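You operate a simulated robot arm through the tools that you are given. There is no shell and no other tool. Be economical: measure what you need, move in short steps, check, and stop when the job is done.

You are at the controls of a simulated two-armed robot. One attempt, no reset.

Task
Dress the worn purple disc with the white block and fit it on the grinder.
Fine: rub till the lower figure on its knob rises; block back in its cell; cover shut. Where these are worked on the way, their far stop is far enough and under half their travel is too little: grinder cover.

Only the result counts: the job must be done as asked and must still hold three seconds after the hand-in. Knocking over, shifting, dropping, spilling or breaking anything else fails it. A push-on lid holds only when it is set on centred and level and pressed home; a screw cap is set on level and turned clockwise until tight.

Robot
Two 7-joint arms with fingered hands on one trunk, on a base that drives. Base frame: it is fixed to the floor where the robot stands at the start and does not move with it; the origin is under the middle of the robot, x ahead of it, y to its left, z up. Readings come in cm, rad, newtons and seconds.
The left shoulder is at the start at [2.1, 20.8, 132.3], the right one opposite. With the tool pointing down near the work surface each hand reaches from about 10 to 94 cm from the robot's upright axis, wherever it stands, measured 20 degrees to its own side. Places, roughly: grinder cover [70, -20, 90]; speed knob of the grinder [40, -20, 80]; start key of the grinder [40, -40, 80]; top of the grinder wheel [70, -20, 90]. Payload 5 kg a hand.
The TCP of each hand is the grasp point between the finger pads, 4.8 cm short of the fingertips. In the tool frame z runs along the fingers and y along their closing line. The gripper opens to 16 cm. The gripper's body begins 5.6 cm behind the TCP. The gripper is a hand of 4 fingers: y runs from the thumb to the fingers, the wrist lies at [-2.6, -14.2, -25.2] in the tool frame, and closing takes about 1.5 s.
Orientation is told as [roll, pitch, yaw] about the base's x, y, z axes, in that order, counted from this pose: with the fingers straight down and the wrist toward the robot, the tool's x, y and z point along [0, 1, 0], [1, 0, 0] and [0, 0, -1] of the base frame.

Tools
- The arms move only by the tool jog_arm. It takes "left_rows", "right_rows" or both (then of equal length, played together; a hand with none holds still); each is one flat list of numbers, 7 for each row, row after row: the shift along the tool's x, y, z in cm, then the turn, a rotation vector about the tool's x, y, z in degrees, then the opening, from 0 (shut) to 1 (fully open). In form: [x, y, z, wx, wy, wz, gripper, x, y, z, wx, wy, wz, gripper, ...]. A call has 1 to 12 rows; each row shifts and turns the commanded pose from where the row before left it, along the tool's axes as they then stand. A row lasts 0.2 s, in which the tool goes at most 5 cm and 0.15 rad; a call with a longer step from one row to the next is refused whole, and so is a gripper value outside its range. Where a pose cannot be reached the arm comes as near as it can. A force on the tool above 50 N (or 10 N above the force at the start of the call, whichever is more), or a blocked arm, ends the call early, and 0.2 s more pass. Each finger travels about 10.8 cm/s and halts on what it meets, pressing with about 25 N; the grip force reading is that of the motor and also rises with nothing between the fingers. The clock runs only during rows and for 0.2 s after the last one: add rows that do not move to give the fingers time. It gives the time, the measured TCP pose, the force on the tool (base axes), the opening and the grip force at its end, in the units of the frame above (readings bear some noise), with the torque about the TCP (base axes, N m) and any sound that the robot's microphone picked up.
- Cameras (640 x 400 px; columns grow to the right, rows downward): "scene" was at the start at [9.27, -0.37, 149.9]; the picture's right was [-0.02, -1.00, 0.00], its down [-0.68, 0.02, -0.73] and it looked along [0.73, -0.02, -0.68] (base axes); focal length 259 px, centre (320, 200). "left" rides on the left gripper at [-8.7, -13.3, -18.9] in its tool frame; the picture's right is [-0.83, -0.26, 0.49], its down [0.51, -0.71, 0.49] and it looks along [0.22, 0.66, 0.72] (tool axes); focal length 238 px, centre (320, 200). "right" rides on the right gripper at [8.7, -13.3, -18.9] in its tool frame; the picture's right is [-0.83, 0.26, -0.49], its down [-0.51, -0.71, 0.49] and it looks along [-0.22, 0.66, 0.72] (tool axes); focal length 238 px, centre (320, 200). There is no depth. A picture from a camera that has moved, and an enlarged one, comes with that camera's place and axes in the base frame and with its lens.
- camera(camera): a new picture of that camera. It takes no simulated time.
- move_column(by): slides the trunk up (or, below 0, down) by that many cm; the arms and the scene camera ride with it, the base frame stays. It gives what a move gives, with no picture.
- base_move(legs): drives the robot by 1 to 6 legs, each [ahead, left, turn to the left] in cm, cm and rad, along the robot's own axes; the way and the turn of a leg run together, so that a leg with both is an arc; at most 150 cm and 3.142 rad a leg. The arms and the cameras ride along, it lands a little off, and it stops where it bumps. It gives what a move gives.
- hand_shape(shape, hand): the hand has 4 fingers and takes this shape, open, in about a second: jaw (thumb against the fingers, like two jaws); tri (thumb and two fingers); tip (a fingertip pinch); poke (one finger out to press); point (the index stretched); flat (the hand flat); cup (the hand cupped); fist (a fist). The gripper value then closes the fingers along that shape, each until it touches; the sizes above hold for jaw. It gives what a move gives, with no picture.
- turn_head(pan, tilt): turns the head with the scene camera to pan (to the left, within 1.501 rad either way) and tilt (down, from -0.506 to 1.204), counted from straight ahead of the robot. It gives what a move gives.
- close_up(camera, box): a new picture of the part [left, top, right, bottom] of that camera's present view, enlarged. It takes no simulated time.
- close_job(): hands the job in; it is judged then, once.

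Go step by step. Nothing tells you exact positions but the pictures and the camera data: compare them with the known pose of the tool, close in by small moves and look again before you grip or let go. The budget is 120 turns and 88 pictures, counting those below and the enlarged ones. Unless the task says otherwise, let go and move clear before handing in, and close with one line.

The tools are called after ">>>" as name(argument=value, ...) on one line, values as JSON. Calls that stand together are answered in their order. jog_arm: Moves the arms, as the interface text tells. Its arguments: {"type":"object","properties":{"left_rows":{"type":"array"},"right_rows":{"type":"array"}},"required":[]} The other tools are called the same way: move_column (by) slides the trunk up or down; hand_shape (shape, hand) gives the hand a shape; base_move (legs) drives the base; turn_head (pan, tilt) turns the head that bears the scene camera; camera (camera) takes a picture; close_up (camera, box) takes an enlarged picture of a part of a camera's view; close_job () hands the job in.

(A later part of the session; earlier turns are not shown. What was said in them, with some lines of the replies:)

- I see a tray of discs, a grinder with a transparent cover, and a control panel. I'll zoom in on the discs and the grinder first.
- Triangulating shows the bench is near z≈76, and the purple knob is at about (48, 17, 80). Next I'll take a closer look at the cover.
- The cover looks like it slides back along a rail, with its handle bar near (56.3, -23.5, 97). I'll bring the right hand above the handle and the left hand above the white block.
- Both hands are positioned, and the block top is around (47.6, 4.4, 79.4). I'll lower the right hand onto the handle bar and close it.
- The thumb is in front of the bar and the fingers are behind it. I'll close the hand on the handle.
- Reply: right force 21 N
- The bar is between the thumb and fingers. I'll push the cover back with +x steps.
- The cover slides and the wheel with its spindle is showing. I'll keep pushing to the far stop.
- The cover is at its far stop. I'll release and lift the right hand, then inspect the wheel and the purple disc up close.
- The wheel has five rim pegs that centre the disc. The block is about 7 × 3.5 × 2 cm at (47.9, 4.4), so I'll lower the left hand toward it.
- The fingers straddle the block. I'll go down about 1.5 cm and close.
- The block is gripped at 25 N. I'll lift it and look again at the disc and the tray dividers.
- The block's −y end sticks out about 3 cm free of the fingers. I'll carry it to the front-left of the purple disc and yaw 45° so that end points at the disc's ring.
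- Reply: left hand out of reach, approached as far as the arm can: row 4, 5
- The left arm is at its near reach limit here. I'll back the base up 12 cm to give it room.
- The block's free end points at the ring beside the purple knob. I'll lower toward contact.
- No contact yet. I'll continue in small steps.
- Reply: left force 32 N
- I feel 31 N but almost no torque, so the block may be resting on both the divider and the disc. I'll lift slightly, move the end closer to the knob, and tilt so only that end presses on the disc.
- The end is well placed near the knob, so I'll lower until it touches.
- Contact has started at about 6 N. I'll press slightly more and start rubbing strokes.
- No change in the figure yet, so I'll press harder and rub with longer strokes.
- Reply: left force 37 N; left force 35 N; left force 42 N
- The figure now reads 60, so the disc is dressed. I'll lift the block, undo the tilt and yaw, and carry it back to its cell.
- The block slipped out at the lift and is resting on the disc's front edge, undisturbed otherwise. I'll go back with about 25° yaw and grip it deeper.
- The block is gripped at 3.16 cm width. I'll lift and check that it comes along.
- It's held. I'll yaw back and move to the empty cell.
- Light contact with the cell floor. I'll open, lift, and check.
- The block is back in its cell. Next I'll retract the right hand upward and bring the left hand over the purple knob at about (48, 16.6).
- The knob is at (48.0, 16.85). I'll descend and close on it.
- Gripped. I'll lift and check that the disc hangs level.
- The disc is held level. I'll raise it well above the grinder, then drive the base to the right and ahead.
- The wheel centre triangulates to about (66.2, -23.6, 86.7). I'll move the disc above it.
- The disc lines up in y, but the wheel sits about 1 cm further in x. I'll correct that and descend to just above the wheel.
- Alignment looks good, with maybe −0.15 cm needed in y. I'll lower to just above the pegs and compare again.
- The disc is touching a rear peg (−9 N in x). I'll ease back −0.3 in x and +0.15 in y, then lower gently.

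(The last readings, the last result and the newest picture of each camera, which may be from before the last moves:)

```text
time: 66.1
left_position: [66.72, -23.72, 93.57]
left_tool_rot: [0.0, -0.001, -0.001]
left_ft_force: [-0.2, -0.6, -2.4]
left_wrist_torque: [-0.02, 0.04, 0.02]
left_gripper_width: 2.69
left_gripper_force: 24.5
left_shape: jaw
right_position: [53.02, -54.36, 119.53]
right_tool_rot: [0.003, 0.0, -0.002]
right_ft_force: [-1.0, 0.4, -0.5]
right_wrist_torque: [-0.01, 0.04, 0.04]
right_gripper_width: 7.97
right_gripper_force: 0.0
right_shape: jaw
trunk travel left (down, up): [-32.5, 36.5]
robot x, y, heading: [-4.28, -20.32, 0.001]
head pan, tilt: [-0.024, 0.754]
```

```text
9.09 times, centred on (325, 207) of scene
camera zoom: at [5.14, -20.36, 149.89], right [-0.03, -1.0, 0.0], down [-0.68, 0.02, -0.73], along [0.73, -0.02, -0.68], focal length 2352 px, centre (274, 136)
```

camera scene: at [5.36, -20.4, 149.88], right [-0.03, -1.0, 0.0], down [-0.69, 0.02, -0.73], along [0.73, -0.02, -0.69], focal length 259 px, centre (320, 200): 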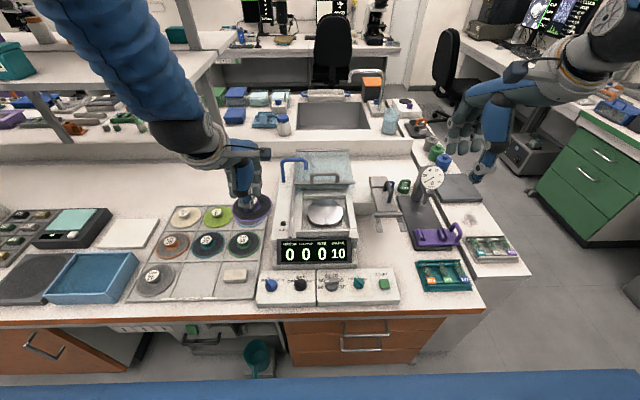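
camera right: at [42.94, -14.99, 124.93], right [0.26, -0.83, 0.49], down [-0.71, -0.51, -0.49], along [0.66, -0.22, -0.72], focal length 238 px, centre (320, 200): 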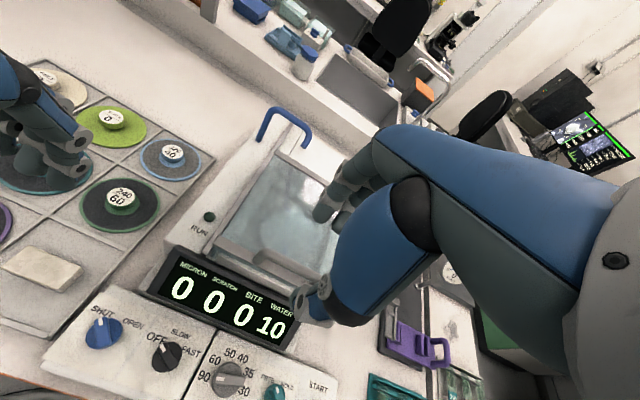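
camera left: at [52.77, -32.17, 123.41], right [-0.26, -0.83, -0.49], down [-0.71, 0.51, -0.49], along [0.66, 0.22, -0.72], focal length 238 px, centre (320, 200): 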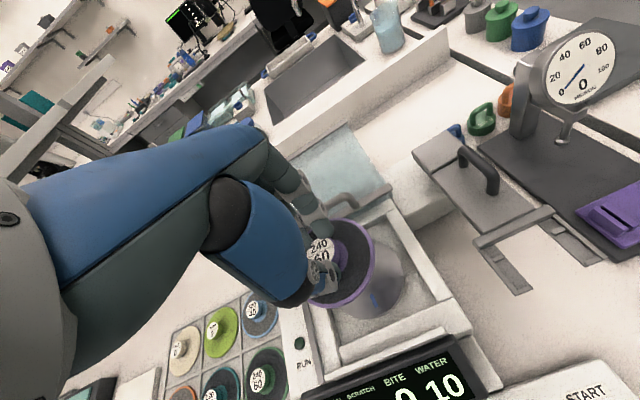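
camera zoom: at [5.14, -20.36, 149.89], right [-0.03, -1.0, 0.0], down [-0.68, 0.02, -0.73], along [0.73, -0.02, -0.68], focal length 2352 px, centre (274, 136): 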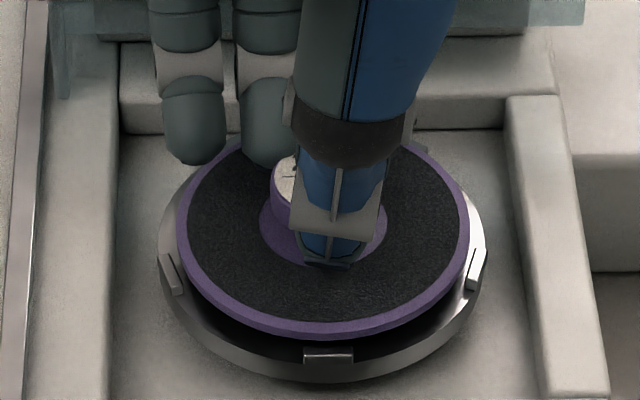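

It's free now and centred. I'll keep lowering.

>>> jog_arm(left_rows=[0, 0, 0.2, 0, 0, 0, 0, 0, 0, 0.2, 0, 0, 0, 0, 0, 0, 0.2, 0, 0, 0, 0, 0, 0, 0, 0, 0, 0, 0])

>>> close_up(camera="scene", box=[290, 185, 360, 229])

>>> close_up(camera="left", box=[280, 200, 440, 300])

```text
time: 67.1
left_position: [66.71, -23.75, 92.98]
left_tool_rot: [-0.001, -0.002, -0.001]
left_ft_force: [0.5, -0.4, 2.4]
left_wrist_torque: [0.0, 0.09, 0.03]
left_gripper_width: 2.76
left_gripper_force: 25.5
left_shape: jaw
right_position: [52.98, -54.24, 119.66]
right_tool_rot: [0.002, 0.0, 0.0]
right_ft_force: [0.7, 0.8, 0.5]
right_wrist_torque: [0.0, 0.0, -0.02]
right_gripper_width: 7.96
right_gripper_force: 0.0
right_shape: jaw
trunk travel left (down, up): [-32.5, 36.5]
robot x, y, heading: [-3.99, -19.74, 0.001]
head pan, tilt: [-0.024, 0.754]
```

```text
9.09 times, centred on (325, 207) of scene
camera zoom: at [5.1, -20.37, 149.9], right [-0.03, -1.0, 0.0], down [-0.68, 0.02, -0.73], along [0.73, -0.02, -0.68], focal length 2352 px, centre (274, 136)
```

zoom: 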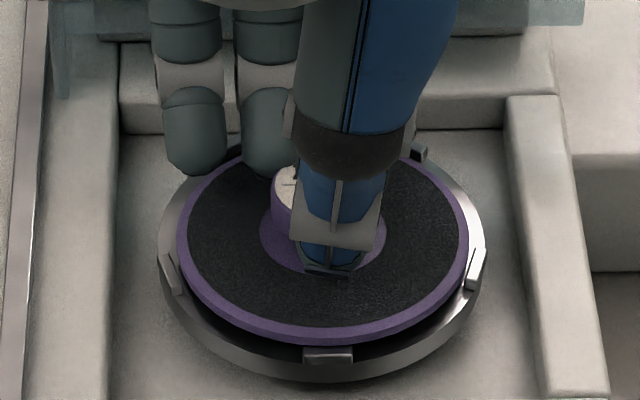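

```text
4.00 times, centred on (360, 250) of left
camera zoom: at [53.46, -32.37, 112.0], right [-0.26, -0.83, -0.49], down [-0.71, 0.51, -0.49], along [0.66, 0.22, -0.72], focal length 953 px, centre (160, 0)
```

zoom: 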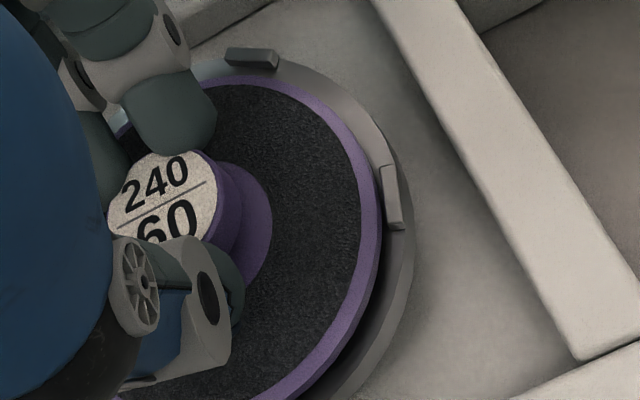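

>>> jog_arm(left_rows=[0, 0.1, 0, 0, 0, 0, 0, 0, 0, 0.15, 0, 0, 0, 0, 0, 0, 0.15, 0, 0, 0, 0, 0, 0, 0, 0, 0, 0, 0])

>>> close_up(camera="scene", box=[290, 185, 360, 229])

```text
time: 68.1
left_position: [66.72, -23.75, 92.78]
left_tool_rot: [0.001, -0.003, 0.001]
left_ft_force: [-2.7, -0.5, 22.7]
left_wrist_torque: [0.02, 0.21, 0.04]
left_gripper_width: 2.86
left_gripper_force: 24.9
left_shape: jaw
right_position: [52.92, -54.27, 119.53]
right_tool_rot: [0.003, -0.001, 0.0]
right_ft_force: [0.3, 0.8, 0.3]
right_wrist_torque: [-0.01, 0.0, -0.02]
right_gripper_width: 8.0
right_gripper_force: 0.1
right_shape: jaw
trunk travel left (down, up): [-32.5, 36.5]
robot x, y, heading: [-4.5, -19.86, -0.003]
head pan, tilt: [-0.024, 0.754]
```

```text
9.09 times, centred on (325, 207) of scene
camera zoom: at [4.91, -20.35, 149.93], right [-0.03, -1.0, 0.0], down [-0.68, 0.02, -0.73], along [0.73, -0.02, -0.68], focal length 2352 px, centre (274, 136)
```

zoom: 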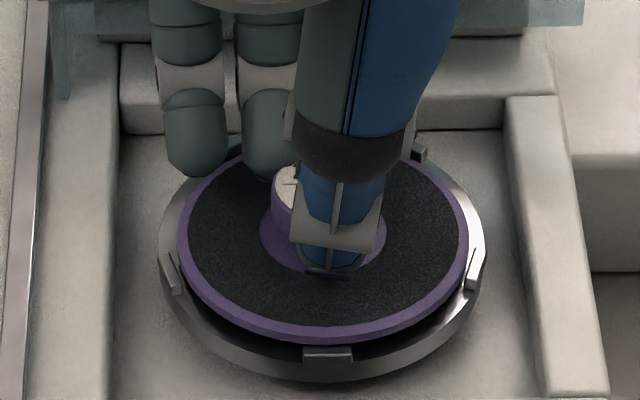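

The disc meets resistance with the front possibly riding on the front peg. I'll relieve the pressure, let go, and look at how it lies.

>>> jog_arm(left_rows=[0, 0, -0.15, 0, 0, 0, 0, 0, 0, 0, 0, 0, 0, 0.2, 0, 0, 0, 0, 0, 0, 0.35, 0, 0, 0, 0, 0, 0, 0.4, 0, 0, 0, 0, 0, 0, 0.4, 0, 0, -2, 0, 0, 0, 0.4, 0, 0, -4, 0, 0, 0, 0.4, 0, 0, -4, 0, 0, 0, 0.4, 4, 0, -2, 0, 0, 0, 0.4, 4, 0, 0, 0, 0, 0, 0.4, 4, 0, 0, 0, 0, 0, 0.4])

>>> close_up(camera="scene", box=[290, 180, 360, 224])

>>> close_up(camera="left", box=[340, 120, 540, 260])

```text
time: 70.5
left_position: [66.62, -11.65, 104.68]
left_tool_rot: [-0.002, 0.003, -0.003]
left_ft_force: [-1.1, -0.6, -0.7]
left_wrist_torque: [-0.06, 0.0, 0.0]
left_gripper_width: 6.39
left_gripper_force: 0.1
left_shape: jaw
right_position: [53.02, -54.19, 119.66]
right_tool_rot: [0.0, 0.0, -0.001]
right_ft_force: [-0.6, 1.2, 0.5]
right_wrist_torque: [-0.15, -0.05, -0.01]
right_gripper_width: 7.98
right_gripper_force: 0.1
right_shape: jaw
trunk travel left (down, up): [-32.5, 36.5]
robot x, y, heading: [-4.33, -19.84, 0.002]
head pan, tilt: [-0.024, 0.754]
```

```text
9.09 times, centred on (325, 202) of scene
camera zoom: at [5.06, -20.17, 149.9], right [-0.03, -1.0, 0.0], down [-0.68, 0.02, -0.73], along [0.73, -0.02, -0.68], focal length 2352 px, centre (274, 182)
```

zoom: 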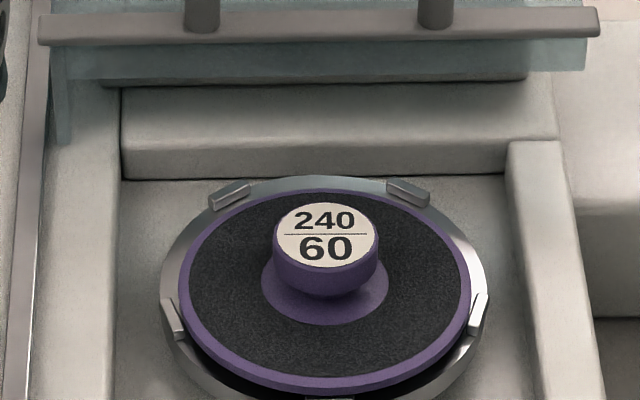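

```text
2.86 times, centred on (440, 190) of left
camera zoom: at [53.42, -20.3, 123.8], right [-0.26, -0.83, -0.48], down [-0.71, 0.51, -0.49], along [0.66, 0.22, -0.72], focal length 681 px, centre (-23, 229)
```

zoom: 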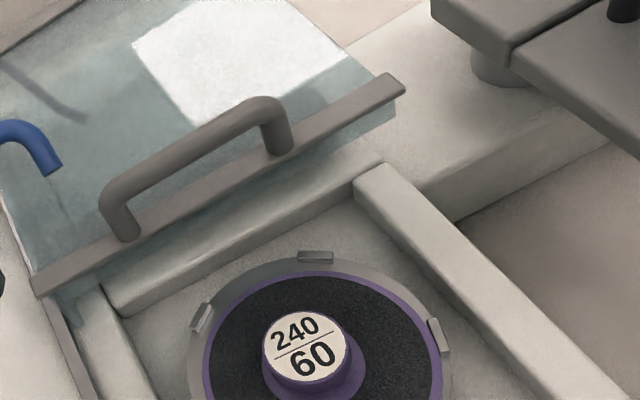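

>>> close_up(camera="scene", box=[300, 195, 350, 226])

>>> close_up(camera="left", box=[385, 190, 515, 290])

```text
12.80 times, centred on (325, 210) of scene
camera zoom: at [5.06, -20.17, 149.9], right [-0.03, -1.0, 0.0], down [-0.68, 0.02, -0.73], along [0.73, -0.02, -0.68], focal length 3312 px, centre (256, 66)
```

zoom: 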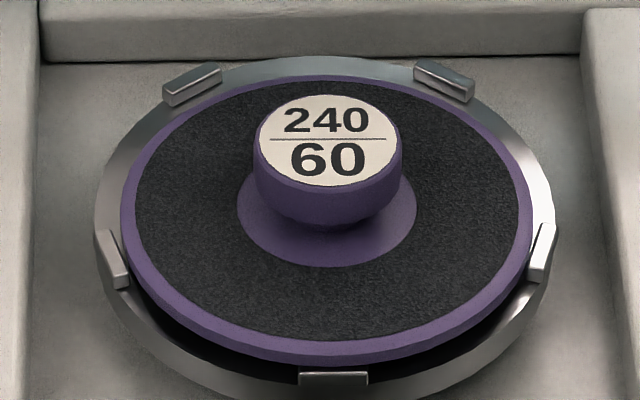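

```text
4.00 times, centred on (450, 240) of left
camera zoom: at [53.42, -20.3, 123.8], right [-0.26, -0.83, -0.48], down [-0.71, 0.51, -0.49], along [0.66, 0.22, -0.72], focal length 953 px, centre (-200, 40)
```

zoom: 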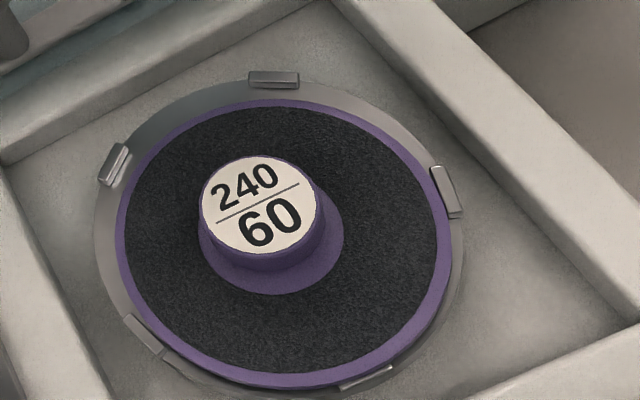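

The disc sits too far forward and is partly riding on the front peg, with about a 0.4 cm gap at the rear pegs. I'll regrip the knob, lift a little, and shift it +0.3 in x.

>>> jog_arm(left_rows=[-4, 0, 0, 0, 0, 0, 0.4, -4, 0, 0, 0, 0, 0, 0.4, -4, 0, 2, 0, 0, 0, 0.4, 0, 0, 4, 0, 0, 0, 0.4, 0, 0, 4, 0, 0, 0, 0.4, 0, 0, 2, 0, 0, 0, 0.4, 0, 0, 0, 0, 0, 0, 0.3, 0, 0, 0, 0, 0, 0, 0.2, 0, 0, 0, 0, 0, 0, 0.1, 0, 0, 0, 0, 0, 0, 0, 0, 0, 0, 0, 0, 0, 0])

>>> jog_arm(left_rows=[0, 0, -0.3, 0, 0, 0, 0, 0, 0, -0.3, 0, 0, 0, 0, 0.05, 0.35, 0, 0, 0, 0, 0, 0, 0, 0, 0, 0, 0, 0])

>>> close_up(camera="left", box=[280, 200, 440, 300])

```text
time: 71.8
left_position: [66.36, -24.2, 95.0]
left_tool_rot: [-0.002, -0.004, -0.005]
left_ft_force: [-24.5, 2.5, 24.7]
left_wrist_torque: [0.54, -2.3, 0.84]
left_gripper_width: 6.1
left_gripper_force: 0.1
left_shape: jaw
right_position: [52.86, -54.25, 119.5]
right_tool_rot: [0.001, 0.001, 0.002]
right_ft_force: [1.1, -0.6, -0.9]
right_wrist_torque: [0.04, 0.15, 0.03]
right_gripper_width: 7.96
right_gripper_force: 0.0
right_shape: jaw
trunk travel left (down, up): [-32.5, 36.5]
robot x, y, heading: [-4.42, -19.98, 0.001]
head pan, tilt: [-0.024, 0.754]
stopped in row 6 (left hand): the force on the tool passed its limit (the readings are from after the stop); the commanded pose is now the measured one
```

```text
time: 72.8
left_position: [67.11, -23.95, 95.28]
left_tool_rot: [-0.002, -0.002, -0.004]
left_ft_force: [-0.5, 0.6, 1.8]
left_wrist_torque: [0.02, -0.06, 0.02]
left_gripper_width: 0.0
left_gripper_force: 25.0
left_shape: jaw
right_position: [53.1, -54.21, 119.47]
right_tool_rot: [-0.001, 0.002, 0.0]
right_ft_force: [0.9, -0.3, 0.2]
right_wrist_torque: [0.01, 0.01, 0.0]
right_gripper_width: 7.98
right_gripper_force: 0.0
right_shape: jaw
trunk travel left (down, up): [-32.5, 36.5]
robot x, y, heading: [-4.09, -19.99, 0.005]
head pan, tilt: [-0.024, 0.754]
```

```text
4.00 times, centred on (360, 250) of left
camera zoom: at [53.74, -32.52, 114.27], right [-0.26, -0.83, -0.49], down [-0.71, 0.51, -0.49], along [0.66, 0.21, -0.72], focal length 953 px, centre (160, 0)
```

zoom: 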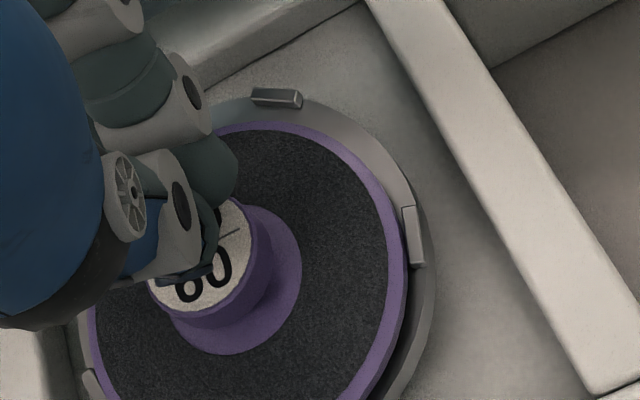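

My knuckles hit the cover handle when descending with the fingers open. I'll go up and yaw the hand by −75°, so the fingers face sideways away from the cover.

>>> jog_arm(left_rows=[0, 0, -3, 0, 0, 0, 0, 0, 0, -4, 0, 0, 0, 0, 0, 0, -3, 0, 0, 0, 0, 0, 0, 0, 0, 0, 8, 0.1, 0, 0, 0, 0, 0, 8, 0.2, 0, 0, 0, 0, 0, 8, 0.3, 0, 0, 0, 0, 0, 8, 0.4, 0, 0, 0, 0, 0, 8, 0.4, 0, 0, 0, 0, 0, 8, 0.4, 0, 0, 0, 0, 0, 8, 0.4, 0, 0, 0, 0, 0, 8, 0.4, 0, 0, 0, 0, 0, 8, 0.4])

>>> close_up(camera="scene", box=[265, 145, 385, 245])

>>> camera(camera="left")

```text
time: 75.4
left_position: [66.99, -23.89, 105.14]
left_tool_rot: [-0.001, -0.002, -0.981]
left_ft_force: [-0.1, 0.3, -0.4]
left_wrist_torque: [-0.05, 0.0, 0.0]
left_gripper_width: 6.35
left_gripper_force: 0.1
left_shape: jaw
left hand out of reach, approached as far as the arm can: row 11, 12
right_position: [53.1, -54.16, 119.52]
right_tool_rot: [0.0, 0.003, -0.002]
right_ft_force: [0.4, 0.4, 0.0]
right_wrist_torque: [-0.04, 0.02, 0.01]
right_gripper_width: 7.99
right_gripper_force: 0.1
right_shape: jaw
trunk travel left (down, up): [-32.5, 36.5]
robot x, y, heading: [-4.18, -19.98, -0.0]
head pan, tilt: [-0.024, 0.754]
```

```text
4.00 times, centred on (325, 195) of scene
camera zoom: at [5.14, -20.3, 149.89], right [-0.02, -1.0, 0.0], down [-0.68, 0.02, -0.73], along [0.73, -0.02, -0.68], focal length 1035 px, centre (300, 220)
```

zoom: 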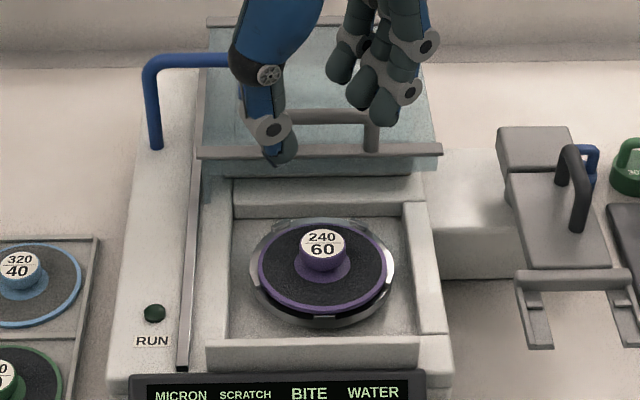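

```text
18 pictures are left
camera left: at [52.48, -17.63, 124.23], right [-0.84, -0.25, -0.49], down [0.03, 0.87, -0.49], along [0.55, -0.43, -0.72], focal length 238 px, centre (320, 200)
```

left: 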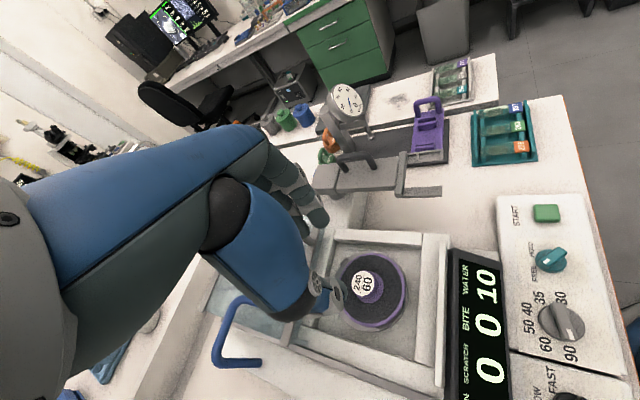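

The hand is now yawed −56° and the knob is right below. I'll descend stepwise.

>>> jog_arm(left_rows=[0, 0, 3, 0, 0, 0, 0.4, 0, 0, 3, 0, 0, 0, 0.4, 0, 0, 3, 0, 0, 0, 0.4, 0, 0, 1, 0, 0, 0, 0.4, 0, 0, 0, 0, 0, 0, 0.4])

>>> close_up(camera="left", box=[280, 200, 440, 300])

```text
time: 76.6
left_position: [66.66, -23.92, 95.52]
left_tool_rot: [0.002, -0.002, -0.984]
left_ft_force: [-30.6, 0.3, 15.6]
left_wrist_torque: [-0.43, -1.47, -0.72]
left_gripper_width: 6.37
left_gripper_force: 0.0
left_shape: jaw
right_position: [52.75, -54.15, 119.63]
right_tool_rot: [0.0, -0.002, -0.001]
right_ft_force: [0.4, -0.5, -0.3]
right_wrist_torque: [0.01, -0.02, 0.02]
right_gripper_width: 7.98
right_gripper_force: 0.0
right_shape: jaw
trunk travel left (down, up): [-32.5, 36.5]
robot x, y, heading: [-3.83, -19.82, -0.002]
head pan, tilt: [-0.024, 0.754]
```

```text
4.00 times, centred on (360, 250) of left
camera zoom: at [52.09, -17.75, 114.38], right [-0.84, -0.25, -0.49], down [0.03, 0.87, -0.49], along [0.55, -0.43, -0.72], focal length 953 px, centre (160, 0)
```

zoom: 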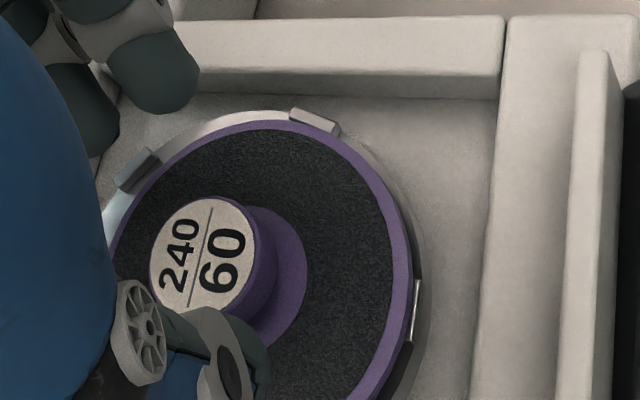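

The palm still hits the cover. Instead I'll nudge the disc back with closed fingers from the front of the knob, where the hand stays clear of the cover.

>>> jog_arm(left_rows=[0, -1, -3, 0, 0, 0, 0.4, 0, -2, -4, 0, 0, 0, 0.4, 0, 0, 0, 0, 0, -8, 0.4, 0, 0, 0, 0, 0, -8, 0.3, 0, 0, 0, 0, 0, -8, 0.2, 0, 0, 0, 0, 0, -8, 0.1, 0, 0, 0, 0, 0, -8, 0, 0, 0, 0, 0, 0, -8, 0, 0, 0, 0, 0, 0, -8, 0, 0, 0, 0, 0, 0, 0, 0])

```text
time: 78.8
left_position: [65.27, -21.41, 102.27]
left_tool_rot: [-0.002, -0.003, -0.002]
left_ft_force: [0.1, 0.9, -0.4]
left_wrist_torque: [-0.07, -0.02, 0.02]
left_gripper_width: 0.0
left_gripper_force: 25.0
left_shape: jaw
right_position: [53.07, -54.1, 119.49]
right_tool_rot: [-0.002, 0.002, 0.001]
right_ft_force: [-0.9, -0.2, -0.1]
right_wrist_torque: [-0.04, 0.04, -0.01]
right_gripper_width: 7.98
right_gripper_force: 0.1
right_shape: jaw
trunk travel left (down, up): [-32.5, 36.5]
robot x, y, heading: [-4.09, -19.99, 0.001]
head pan, tilt: [-0.024, 0.754]
```

>>> jog_arm(left_rows=[-2.44, -3.4, 0, 0, 0, 0, 0, 0, 0, 4, 0, 0, 0, 0, 0, 0, 4, 0, 0, 0, 0, 0, 0, 1.2, 0, 0, 0, 0, 0, 0, 0, 0, 0, 0, 0])

>>> close_up(camera="left", box=[280, 180, 480, 320])

```text
time: 80.0
left_position: [61.84, -23.91, 92.94]
left_tool_rot: [-0.002, -0.003, -0.004]
left_ft_force: [0.3, 0.6, -0.2]
left_wrist_torque: [0.01, -0.01, 0.03]
left_gripper_width: 0.0
left_gripper_force: 25.3
left_shape: jaw
right_position: [53.08, -54.14, 119.3]
right_tool_rot: [0.0, 0.002, 0.0]
right_ft_force: [0.0, 0.8, 0.1]
right_wrist_torque: [0.01, 0.05, -0.02]
right_gripper_width: 7.98
right_gripper_force: 0.1
right_shape: jaw
trunk travel left (down, up): [-32.5, 36.5]
robot x, y, heading: [-4.27, -19.81, -0.005]
head pan, tilt: [-0.024, 0.754]
```

```text
2.86 times, centred on (380, 250) of left
camera zoom: at [48.58, -32.51, 111.96], right [-0.26, -0.83, -0.49], down [-0.71, 0.51, -0.49], along [0.66, 0.21, -0.72], focal length 681 px, centre (149, 57)
```

zoom: 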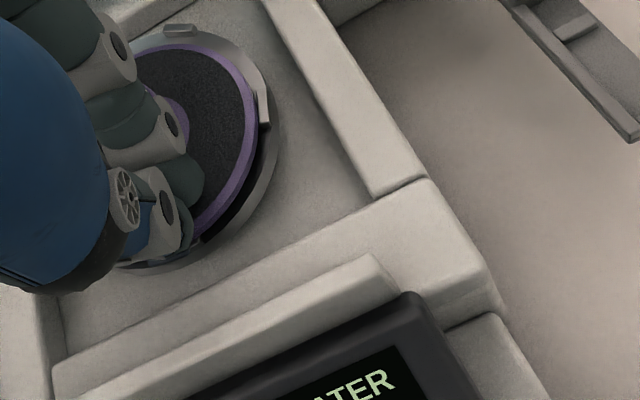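

>>> jog_arm(left_rows=[0, 0.4, 0, 0, 0, 0, 0, 0, 0.4, 0, 0, 0, 0, 0, 0, 0.3, 0, 0, 0, 0, 0, 0, 0, 0, 0, 0, 0, 0])

```text
time: 81.0
left_position: [63.0, -24.04, 93.03]
left_tool_rot: [-0.001, -0.001, -0.004]
left_ft_force: [-0.4, 0.3, -0.3]
left_wrist_torque: [0.02, 0.02, 0.0]
left_gripper_width: 0.01
left_gripper_force: 24.7
left_shape: jaw
right_position: [52.96, -54.13, 119.5]
right_tool_rot: [0.0, 0.0, -0.001]
right_ft_force: [-0.1, -0.2, 0.0]
right_wrist_torque: [0.01, 0.03, -0.01]
right_gripper_width: 7.98
right_gripper_force: 0.1
right_shape: jaw
trunk travel left (down, up): [-32.5, 36.5]
robot x, y, heading: [-4.19, -19.55, -0.001]
head pan, tilt: [-0.024, 0.754]
```

>>> jog_arm(left_rows=[0, 0.15, 0, 0, 0, 0, 0, 0, 0.15, 0, 0, 0, 0, 0, 0, 0.15, 0, 0, 0, 0, 0, 0, 0.15, 0, 0, 0, 0, 0, 0, 0, 0, 0, 0, 0, 0])

>>> close_up(camera="left", box=[280, 180, 420, 278])

```text
time: 82.2
left_position: [63.65, -24.03, 93.05]
left_tool_rot: [-0.001, -0.001, -0.002]
left_ft_force: [-0.6, -0.9, 0.9]
left_wrist_torque: [-0.02, 0.0, -0.01]
left_gripper_width: 0.01
left_gripper_force: 24.9
left_shape: jaw
right_position: [52.98, -54.08, 119.43]
right_tool_rot: [0.0, 0.0, -0.001]
right_ft_force: [0.6, 0.5, -0.7]
right_wrist_torque: [0.01, 0.01, 0.02]
right_gripper_width: 7.98
right_gripper_force: 0.0
right_shape: jaw
trunk travel left (down, up): [-32.5, 36.5]
robot x, y, heading: [-3.67, -19.64, 0.002]
head pan, tilt: [-0.024, 0.754]
```

```text
4.08 times, centred on (350, 229) of left
camera zoom: at [50.32, -32.52, 112.05], right [-0.26, -0.83, -0.49], down [-0.71, 0.51, -0.49], along [0.66, 0.21, -0.72], focal length 973 px, centre (198, 82)
```

zoom: 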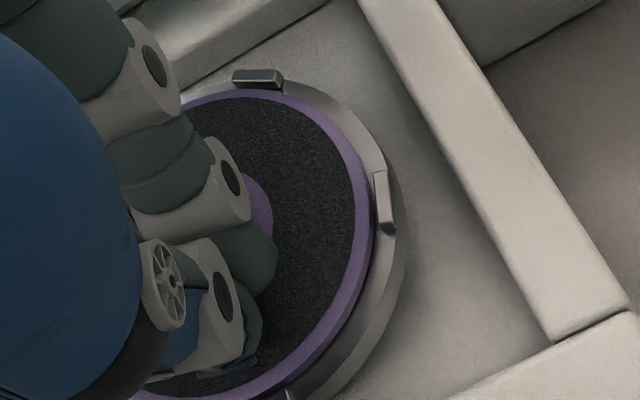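

The disc seems to have slid back and dropped between the pegs. I'll back off, lift, and check.

>>> jog_arm(left_rows=[0, -1, 0, 0, 0, 0, 0, 0, 0, -4, 0, 0, 0, 0, 0, 0, -4, 0, 0, 0, 0, 4, 0, -3, 0, 0, 0, 0, 4, 0, 0, 0, 0, 0, 0, 4, 0, 0, 0, 0, 0, 0, 0, 0, 0, 0, 0, 0, 0])

>>> close_up(camera="scene", box=[300, 195, 350, 226])

>>> close_up(camera="left", box=[385, 150, 515, 250])

```text
time: 83.8
left_position: [62.67, -11.88, 104.14]
left_tool_rot: [-0.003, -0.002, -0.003]
left_ft_force: [-0.4, -0.3, 0.8]
left_wrist_torque: [0.06, 0.01, 0.02]
left_gripper_width: 0.02
left_gripper_force: 24.5
left_shape: jaw
right_position: [53.07, -54.36, 119.45]
right_tool_rot: [0.002, 0.004, 0.001]
right_ft_force: [0.5, -0.8, -0.2]
right_wrist_torque: [0.06, -0.01, 0.03]
right_gripper_width: 8.0
right_gripper_force: 0.0
right_shape: jaw
trunk travel left (down, up): [-32.5, 36.5]
robot x, y, heading: [-3.88, -19.89, -0.004]
head pan, tilt: [-0.024, 0.754]
```

```text
12.80 times, centred on (325, 210) of scene
camera zoom: at [5.12, -20.45, 149.89], right [-0.03, -1.0, 0.0], down [-0.68, 0.02, -0.73], along [0.73, -0.02, -0.68], focal length 3312 px, centre (256, 66)
```

zoom: 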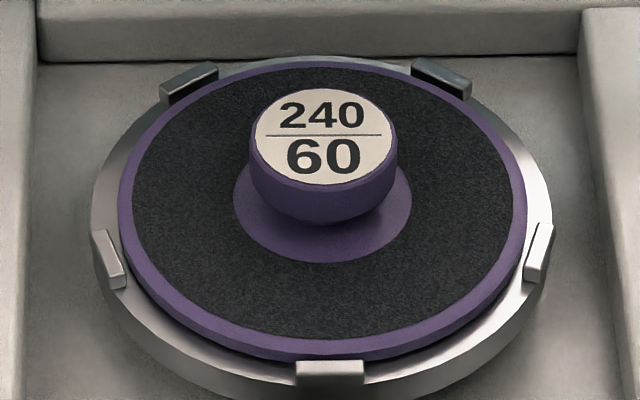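

```text
4.00 times, centred on (450, 200) of left
camera zoom: at [49.39, -20.51, 123.08], right [-0.26, -0.83, -0.49], down [-0.71, 0.51, -0.49], along [0.66, 0.21, -0.72], focal length 953 px, centre (-200, 200)
```

zoom: 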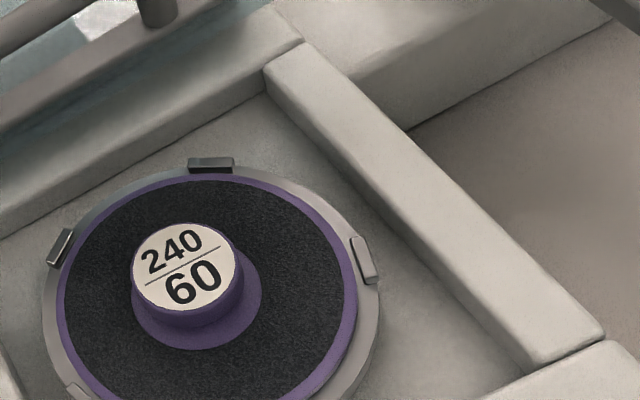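

The disc is now seated flat inside all five pegs. I'll clear the left hand away and bring the right hand above the cover handle.

>>> jog_arm(left_rows=[3, 0, -0.5, 0, 0, 0, 0, 3, 0, -0.5, 0, 0, 0, 0, 3, 0, -0.5, 0, 0, 0, 0, 3, 0, -0.5, 0, 0, 0, 0, 3, 0, -0.5, 0, 0, 0, 0, 3, 0, -0.5, 0, 0, 0, 0, 3, -2, 0, 0, 0, 0, 0, 0, -3, 0, 0, 0, 0, 0, 0, -3, 0, 0, 0, 0, 0, 0, 0, 0, 0, 0, 0, 0, 0, 0, 0, 0, 0, 0, 0], right_rows=[0, 0, 0, 0, 0, 0, 0.5, 3.85, 3, 0, 0, 0, 0, 0.5, 3.85, 3, 0, 0, 0, 0, 0.5, 3.85, 3, 0, 0, 0, 0, 0.5, 3.85, 3, 0, 0, 0, 0, 0.5, 3.85, 3, 0, 0, 0, 0, 0.5, 3.85, 3, 0, 0, 0, 0, 0.5, 3.85, 3, 0, 0, 0, 0, 0.5, 3.85, 3, 0, 0, 0, 0, 0.5, 0, 0, 4.5, 0, 0, 0, 0.5, 0, 0, 0, 0, 0, 0, 0.5])

>>> close_up(camera="scene", box=[265, 125, 385, 225])

```text
time: 86.2
left_position: [54.57, 9.33, 107.07]
left_tool_rot: [-0.001, 0.0, -0.002]
left_ft_force: [-1.2, 0.5, 0.3]
left_wrist_torque: [-0.03, -0.07, 0.03]
left_gripper_width: 0.01
left_gripper_force: 24.9
left_shape: jaw
right_position: [76.76, -23.46, 115.03]
right_tool_rot: [-0.001, 0.0, 0.001]
right_ft_force: [-0.7, -0.1, -0.2]
right_wrist_torque: [-0.05, -0.11, -0.02]
right_gripper_width: 8.01
right_gripper_force: 0.0
right_shape: jaw
trunk travel left (down, up): [-32.5, 36.5]
robot x, y, heading: [-4.31, -20.01, -0.0]
head pan, tilt: [-0.024, 0.754]
```

```text
4.00 times, centred on (325, 175) of scene
camera zoom: at [4.95, -20.26, 149.91], right [-0.02, -1.0, 0.0], down [-0.68, 0.02, -0.73], along [0.73, -0.02, -0.68], focal length 1035 px, centre (300, 300)
```

zoom: 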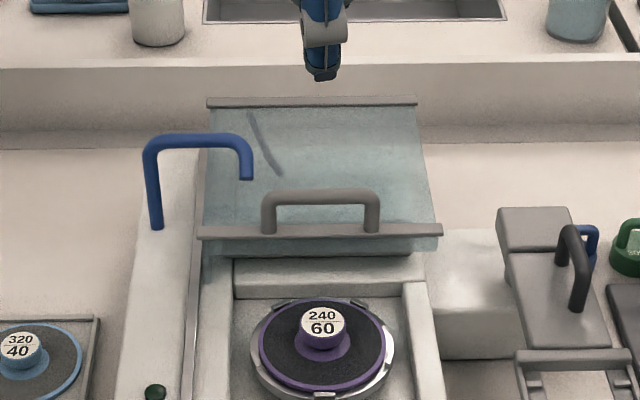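

The handle is around x≈75.5–76. I'll shift slightly, lower over the bar, and check before closing.

>>> jog_arm(right_rows=[0, -0.8, 4, 0, 0, 0, 0.5, 0, 0, 4, 0, 0, 0, 0.5, 0, 0, 4, 0, 0, 0, 0.5, 0, 0, 3, 0, 0, 0, 0.5, 0, 0, 1, 0, 0, 0, 0.5, 0, 0, 0, 0, 0, 0, 0.5])

>>> close_up(camera="scene", box=[265, 125, 385, 225])

```text
time: 87.6
left_position: [54.76, 9.19, 107.04]
left_tool_rot: [-0.001, -0.001, -0.003]
left_ft_force: [0.3, -0.8, 0.4]
left_wrist_torque: [0.02, -0.01, -0.03]
left_gripper_width: 0.03
left_gripper_force: 25.0
left_shape: jaw
right_position: [76.13, -23.39, 98.98]
right_tool_rot: [0.0, 0.002, 0.0]
right_ft_force: [0.3, -0.4, 0.0]
right_wrist_torque: [0.01, 0.01, -0.02]
right_gripper_width: 8.01
right_gripper_force: 0.1
right_shape: jaw
trunk travel left (down, up): [-32.5, 36.5]
robot x, y, heading: [-4.16, -19.97, 0.004]
head pan, tilt: [-0.024, 0.754]
```

```text
4.00 times, centred on (325, 175) of scene
camera zoom: at [5.11, -20.3, 149.9], right [-0.02, -1.0, 0.0], down [-0.68, 0.02, -0.73], along [0.73, -0.02, -0.68], focal length 1035 px, centre (300, 300)
```

zoom: 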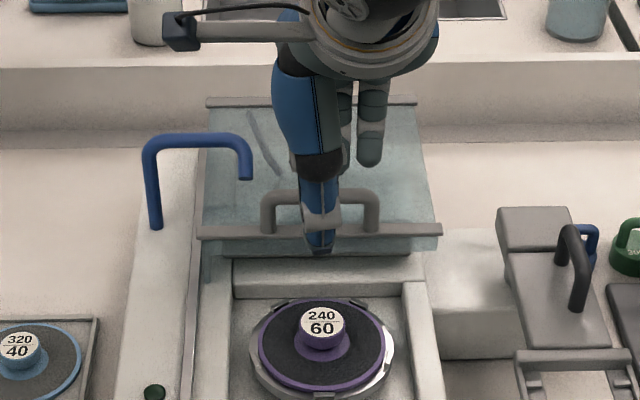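

The thumb is in front and the fingers behind. I'll close and start pulling.

>>> jog_arm(right_rows=[0, 0, 0.2, 0, 0, 0, 0.3, 0, 0, 0.2, 0, 0, 0, 0.15, 0, 0, 0, 0, 0, 0, 0.05, 0, 0, 0, 0, 0, 0, 0.05, 0, 0, 0, 0, 0, 0, 0.05, 0, -1, 0, 0, 0, 0, 0.05, 0, -1, 0, 0, 0, 0, 0.05, 0, -1, 0, 0, 0, 0, 0.05, 0, -1, 0, 0, 0, 0, 0.05, 0, -1, 0, 0, 0, 0, 0.05])

>>> close_up(camera="scene", box=[265, 125, 385, 225])

```text
time: 89.8
left_position: [54.65, 9.12, 107.15]
left_tool_rot: [-0.001, -0.002, -0.002]
left_ft_force: [0.0, -0.1, -0.6]
left_wrist_torque: [0.06, -0.01, -0.01]
left_gripper_width: 0.0
left_gripper_force: 24.4
left_shape: jaw
right_position: [71.24, -23.34, 98.63]
right_tool_rot: [0.001, -0.001, -0.001]
right_ft_force: [0.0, -0.1, -0.2]
right_wrist_torque: [0.01, -0.05, 0.04]
right_gripper_width: 0.79
right_gripper_force: 0.0
right_shape: jaw
trunk travel left (down, up): [-32.5, 36.5]
robot x, y, heading: [-4.19, -19.72, -0.001]
head pan, tilt: [-0.024, 0.754]
```

```text
4.00 times, centred on (325, 175) of scene
camera zoom: at [5.09, -20.34, 149.9], right [-0.02, -1.0, 0.0], down [-0.68, 0.02, -0.73], along [0.73, -0.02, -0.68], focal length 1035 px, centre (300, 300)
```

zoom: 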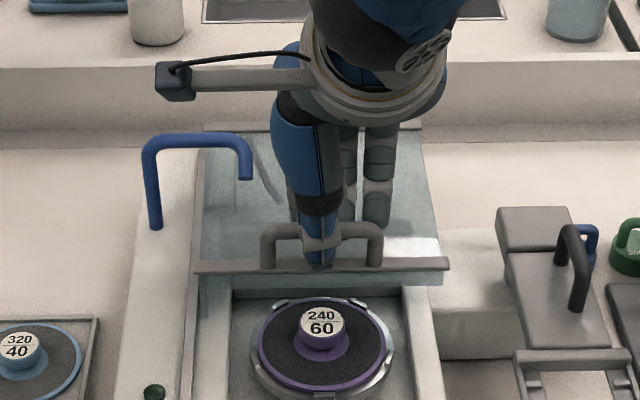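

The cover follows. I'll pull it the rest of the way shut.

>>> jog_arm(right_rows=[0, -1.4, 0, 0, 0, 0, 0.05, 0, -1.4, 0, 0, 0, 0, 0.05, 0, -1.4, 0, 0, 0, 0, 0.05, 0, -1.4, 0, 0, 0, 0, 0.05, 0, -1.4, 0, 0, 0, 0, 0.05, 0, -1.4, 0, 0, 0, 0, 0.05, 0, -1.4, 0, 0, 0, 0, 0.05, 0, -1.4, 0, 0, 0, 0, 0.05, 0, -1.4, 0, 0, 0, 0, 0.05, 0, -1.4, 0, 0, 0, 0, 0.05, 0, -0.7, 0, 0, 0, 0, 0.05, 0, 0, 0, 0, 0, 0, 0.05])

```text
time: 92.4
left_position: [54.76, 9.04, 107.02]
left_tool_rot: [-0.003, -0.002, -0.003]
left_ft_force: [0.1, 0.5, 1.0]
left_wrist_torque: [0.03, 0.0, -0.01]
left_gripper_width: 0.02
left_gripper_force: 25.6
left_shape: jaw
right_position: [56.61, -23.42, 98.68]
right_tool_rot: [0.001, 0.0, -0.001]
right_ft_force: [5.4, -0.9, -0.2]
right_wrist_torque: [0.03, -0.22, 0.1]
right_gripper_width: 0.84
right_gripper_force: 0.0
right_shape: jaw
trunk travel left (down, up): [-32.5, 36.5]
robot x, y, heading: [-4.24, -19.74, -0.002]
head pan, tilt: [-0.024, 0.754]
```

>>> jog_arm(right_rows=[0, -0.3, 0, 0, 0, 0, 0.05, 0, -0.3, 0, 0, 0, 0, 0.05, 0, -0.2, 0, 0, 0, 0, 0.05, 0, 0, 0, 0, 0, 0, 0.05])

>>> close_up(camera="scene", box=[265, 135, 385, 235])

```text
time: 93.4
left_position: [54.78, 9.06, 107.0]
left_tool_rot: [-0.002, 0.0, -0.004]
left_ft_force: [0.4, -0.1, -1.1]
left_wrist_torque: [-0.02, -0.02, 0.02]
left_gripper_width: 0.0
left_gripper_force: 24.5
left_shape: jaw
right_position: [55.98, -23.34, 98.76]
right_tool_rot: [0.0, -0.002, 0.0]
right_ft_force: [21.5, 0.2, 9.2]
right_wrist_torque: [-0.31, -0.81, 0.46]
right_gripper_width: 0.93
right_gripper_force: 0.0
right_shape: jaw
trunk travel left (down, up): [-32.5, 36.5]
robot x, y, heading: [-3.98, -19.94, -0.005]
head pan, tilt: [-0.024, 0.754]
```

```text
4.00 times, centred on (325, 185) of scene
camera zoom: at [5.27, -20.29, 149.89], right [-0.02, -1.0, 0.0], down [-0.68, 0.02, -0.73], along [0.73, -0.02, -0.69], focal length 1035 px, centre (300, 260)
```

zoom: 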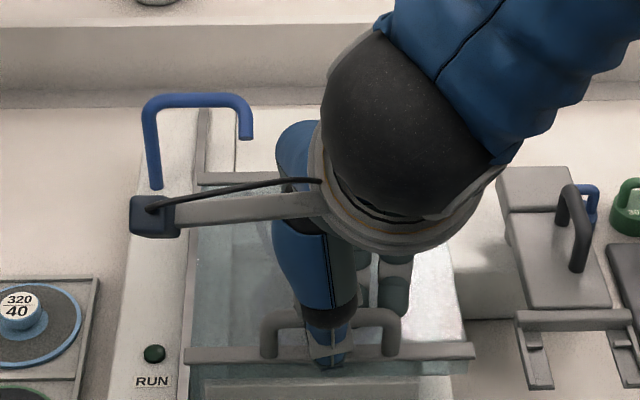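

The cover is at its shut stop at x≈56, the same as at the start. I'll relax, open, and lift clear.

>>> jog_arm(right_rows=[0, 0.3, 0, 0, 0, 0, 0.1, 0, 0, 0, 0, 0, 0, 0.3, 0, 0, 0, 0, 0, 0, 0.5, 0, 0, 0, 0, 0, 0, 0.5, 0, 0, -2, 0, 0, 0, 0.5, 0, 0, -4, 0, 0, 0, 0.5, 0, 0, -4, 0, 0, 0, 0.5, -2, -3, -2, 0, 0, 0, 0.5, -3, -3, 0, 0, 0, 0, 0.5, -3, -3, 0, 0, 0, 0, 0.5, -3, -3, 0, 0, 0, 0, 0.5, 0, 0, 0, 0, 0, 0, 0.5])

>>> camera(camera="scene")

>>> close_up(camera="scene", box=[265, 145, 385, 245])

```text
time: 96.0
left_position: [54.79, 9.29, 106.89]
left_tool_rot: [-0.002, 0.001, -0.003]
left_ft_force: [1.6, 0.8, -0.5]
left_wrist_torque: [-0.07, 0.06, -0.06]
left_gripper_width: 0.0
left_gripper_force: 24.7
left_shape: jaw
right_position: [44.07, -34.19, 110.62]
right_tool_rot: [0.0, 0.001, 0.001]
right_ft_force: [0.6, 0.6, 0.9]
right_wrist_torque: [-0.09, 0.04, 0.01]
right_gripper_width: 7.98
right_gripper_force: 0.1
right_shape: jaw
trunk travel left (down, up): [-32.5, 36.5]
robot x, y, heading: [-4.12, -20.34, 0.001]
head pan, tilt: [-0.024, 0.754]
```

```text
8 pictures are left
camera scene: at [5.2, -20.14, 149.89], right [-0.02, -1.0, 0.0], down [-0.68, 0.02, -0.73], along [0.73, -0.02, -0.68], focal length 259 px, centre (320, 200)
```

scene: 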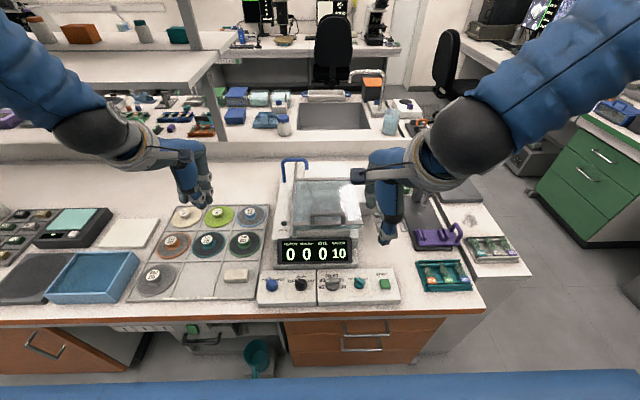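

```text
4.00 times, centred on (325, 195) of scene
camera zoom: at [5.2, -20.14, 149.89], right [-0.02, -1.0, 0.0], down [-0.68, 0.02, -0.73], along [0.73, -0.02, -0.68], focal length 1035 px, centre (300, 220)
```

zoom: 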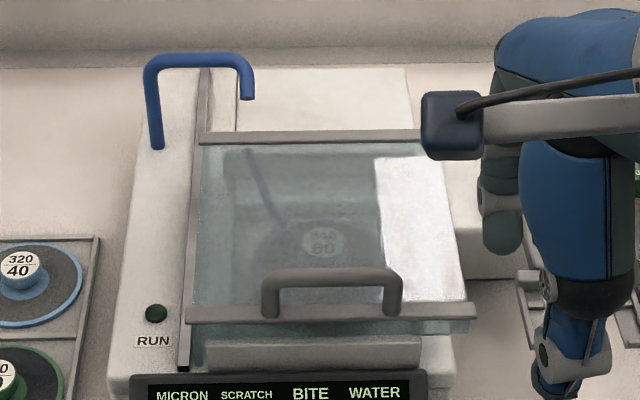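

The cover is shut with the disc beneath it. One last check of the tray.

>>> close_up(camera="scene", box=[120, 200, 280, 310])

```text
3.64 times, centred on (200, 255) of scene
camera zoom: at [5.2, -20.14, 149.89], right [-0.02, -1.0, 0.0], down [-0.68, 0.02, -0.73], along [0.73, -0.02, -0.68], focal length 941 px, centre (756, 0)
```

zoom: 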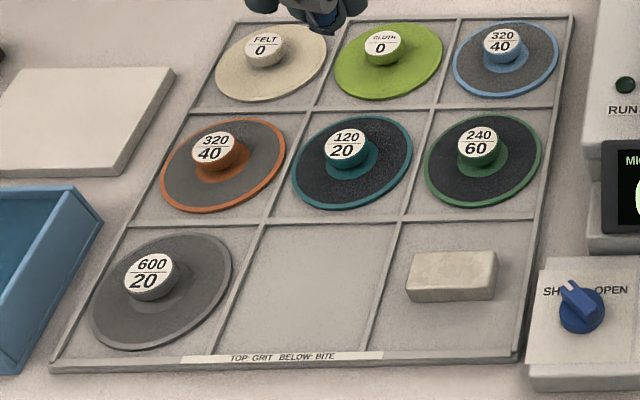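

The tray is in order, the block is in its cell, the dressed disc is on the wheel, and the cover is shut. I'm handing in.

>>> close_job()

```text
The job is handed in.
```

The purple disc now reads 60 (up from 20) and sits flat inside the grinder wheel's pegs; the white block is back in its cell, the cover is shut, and the job is handed in.
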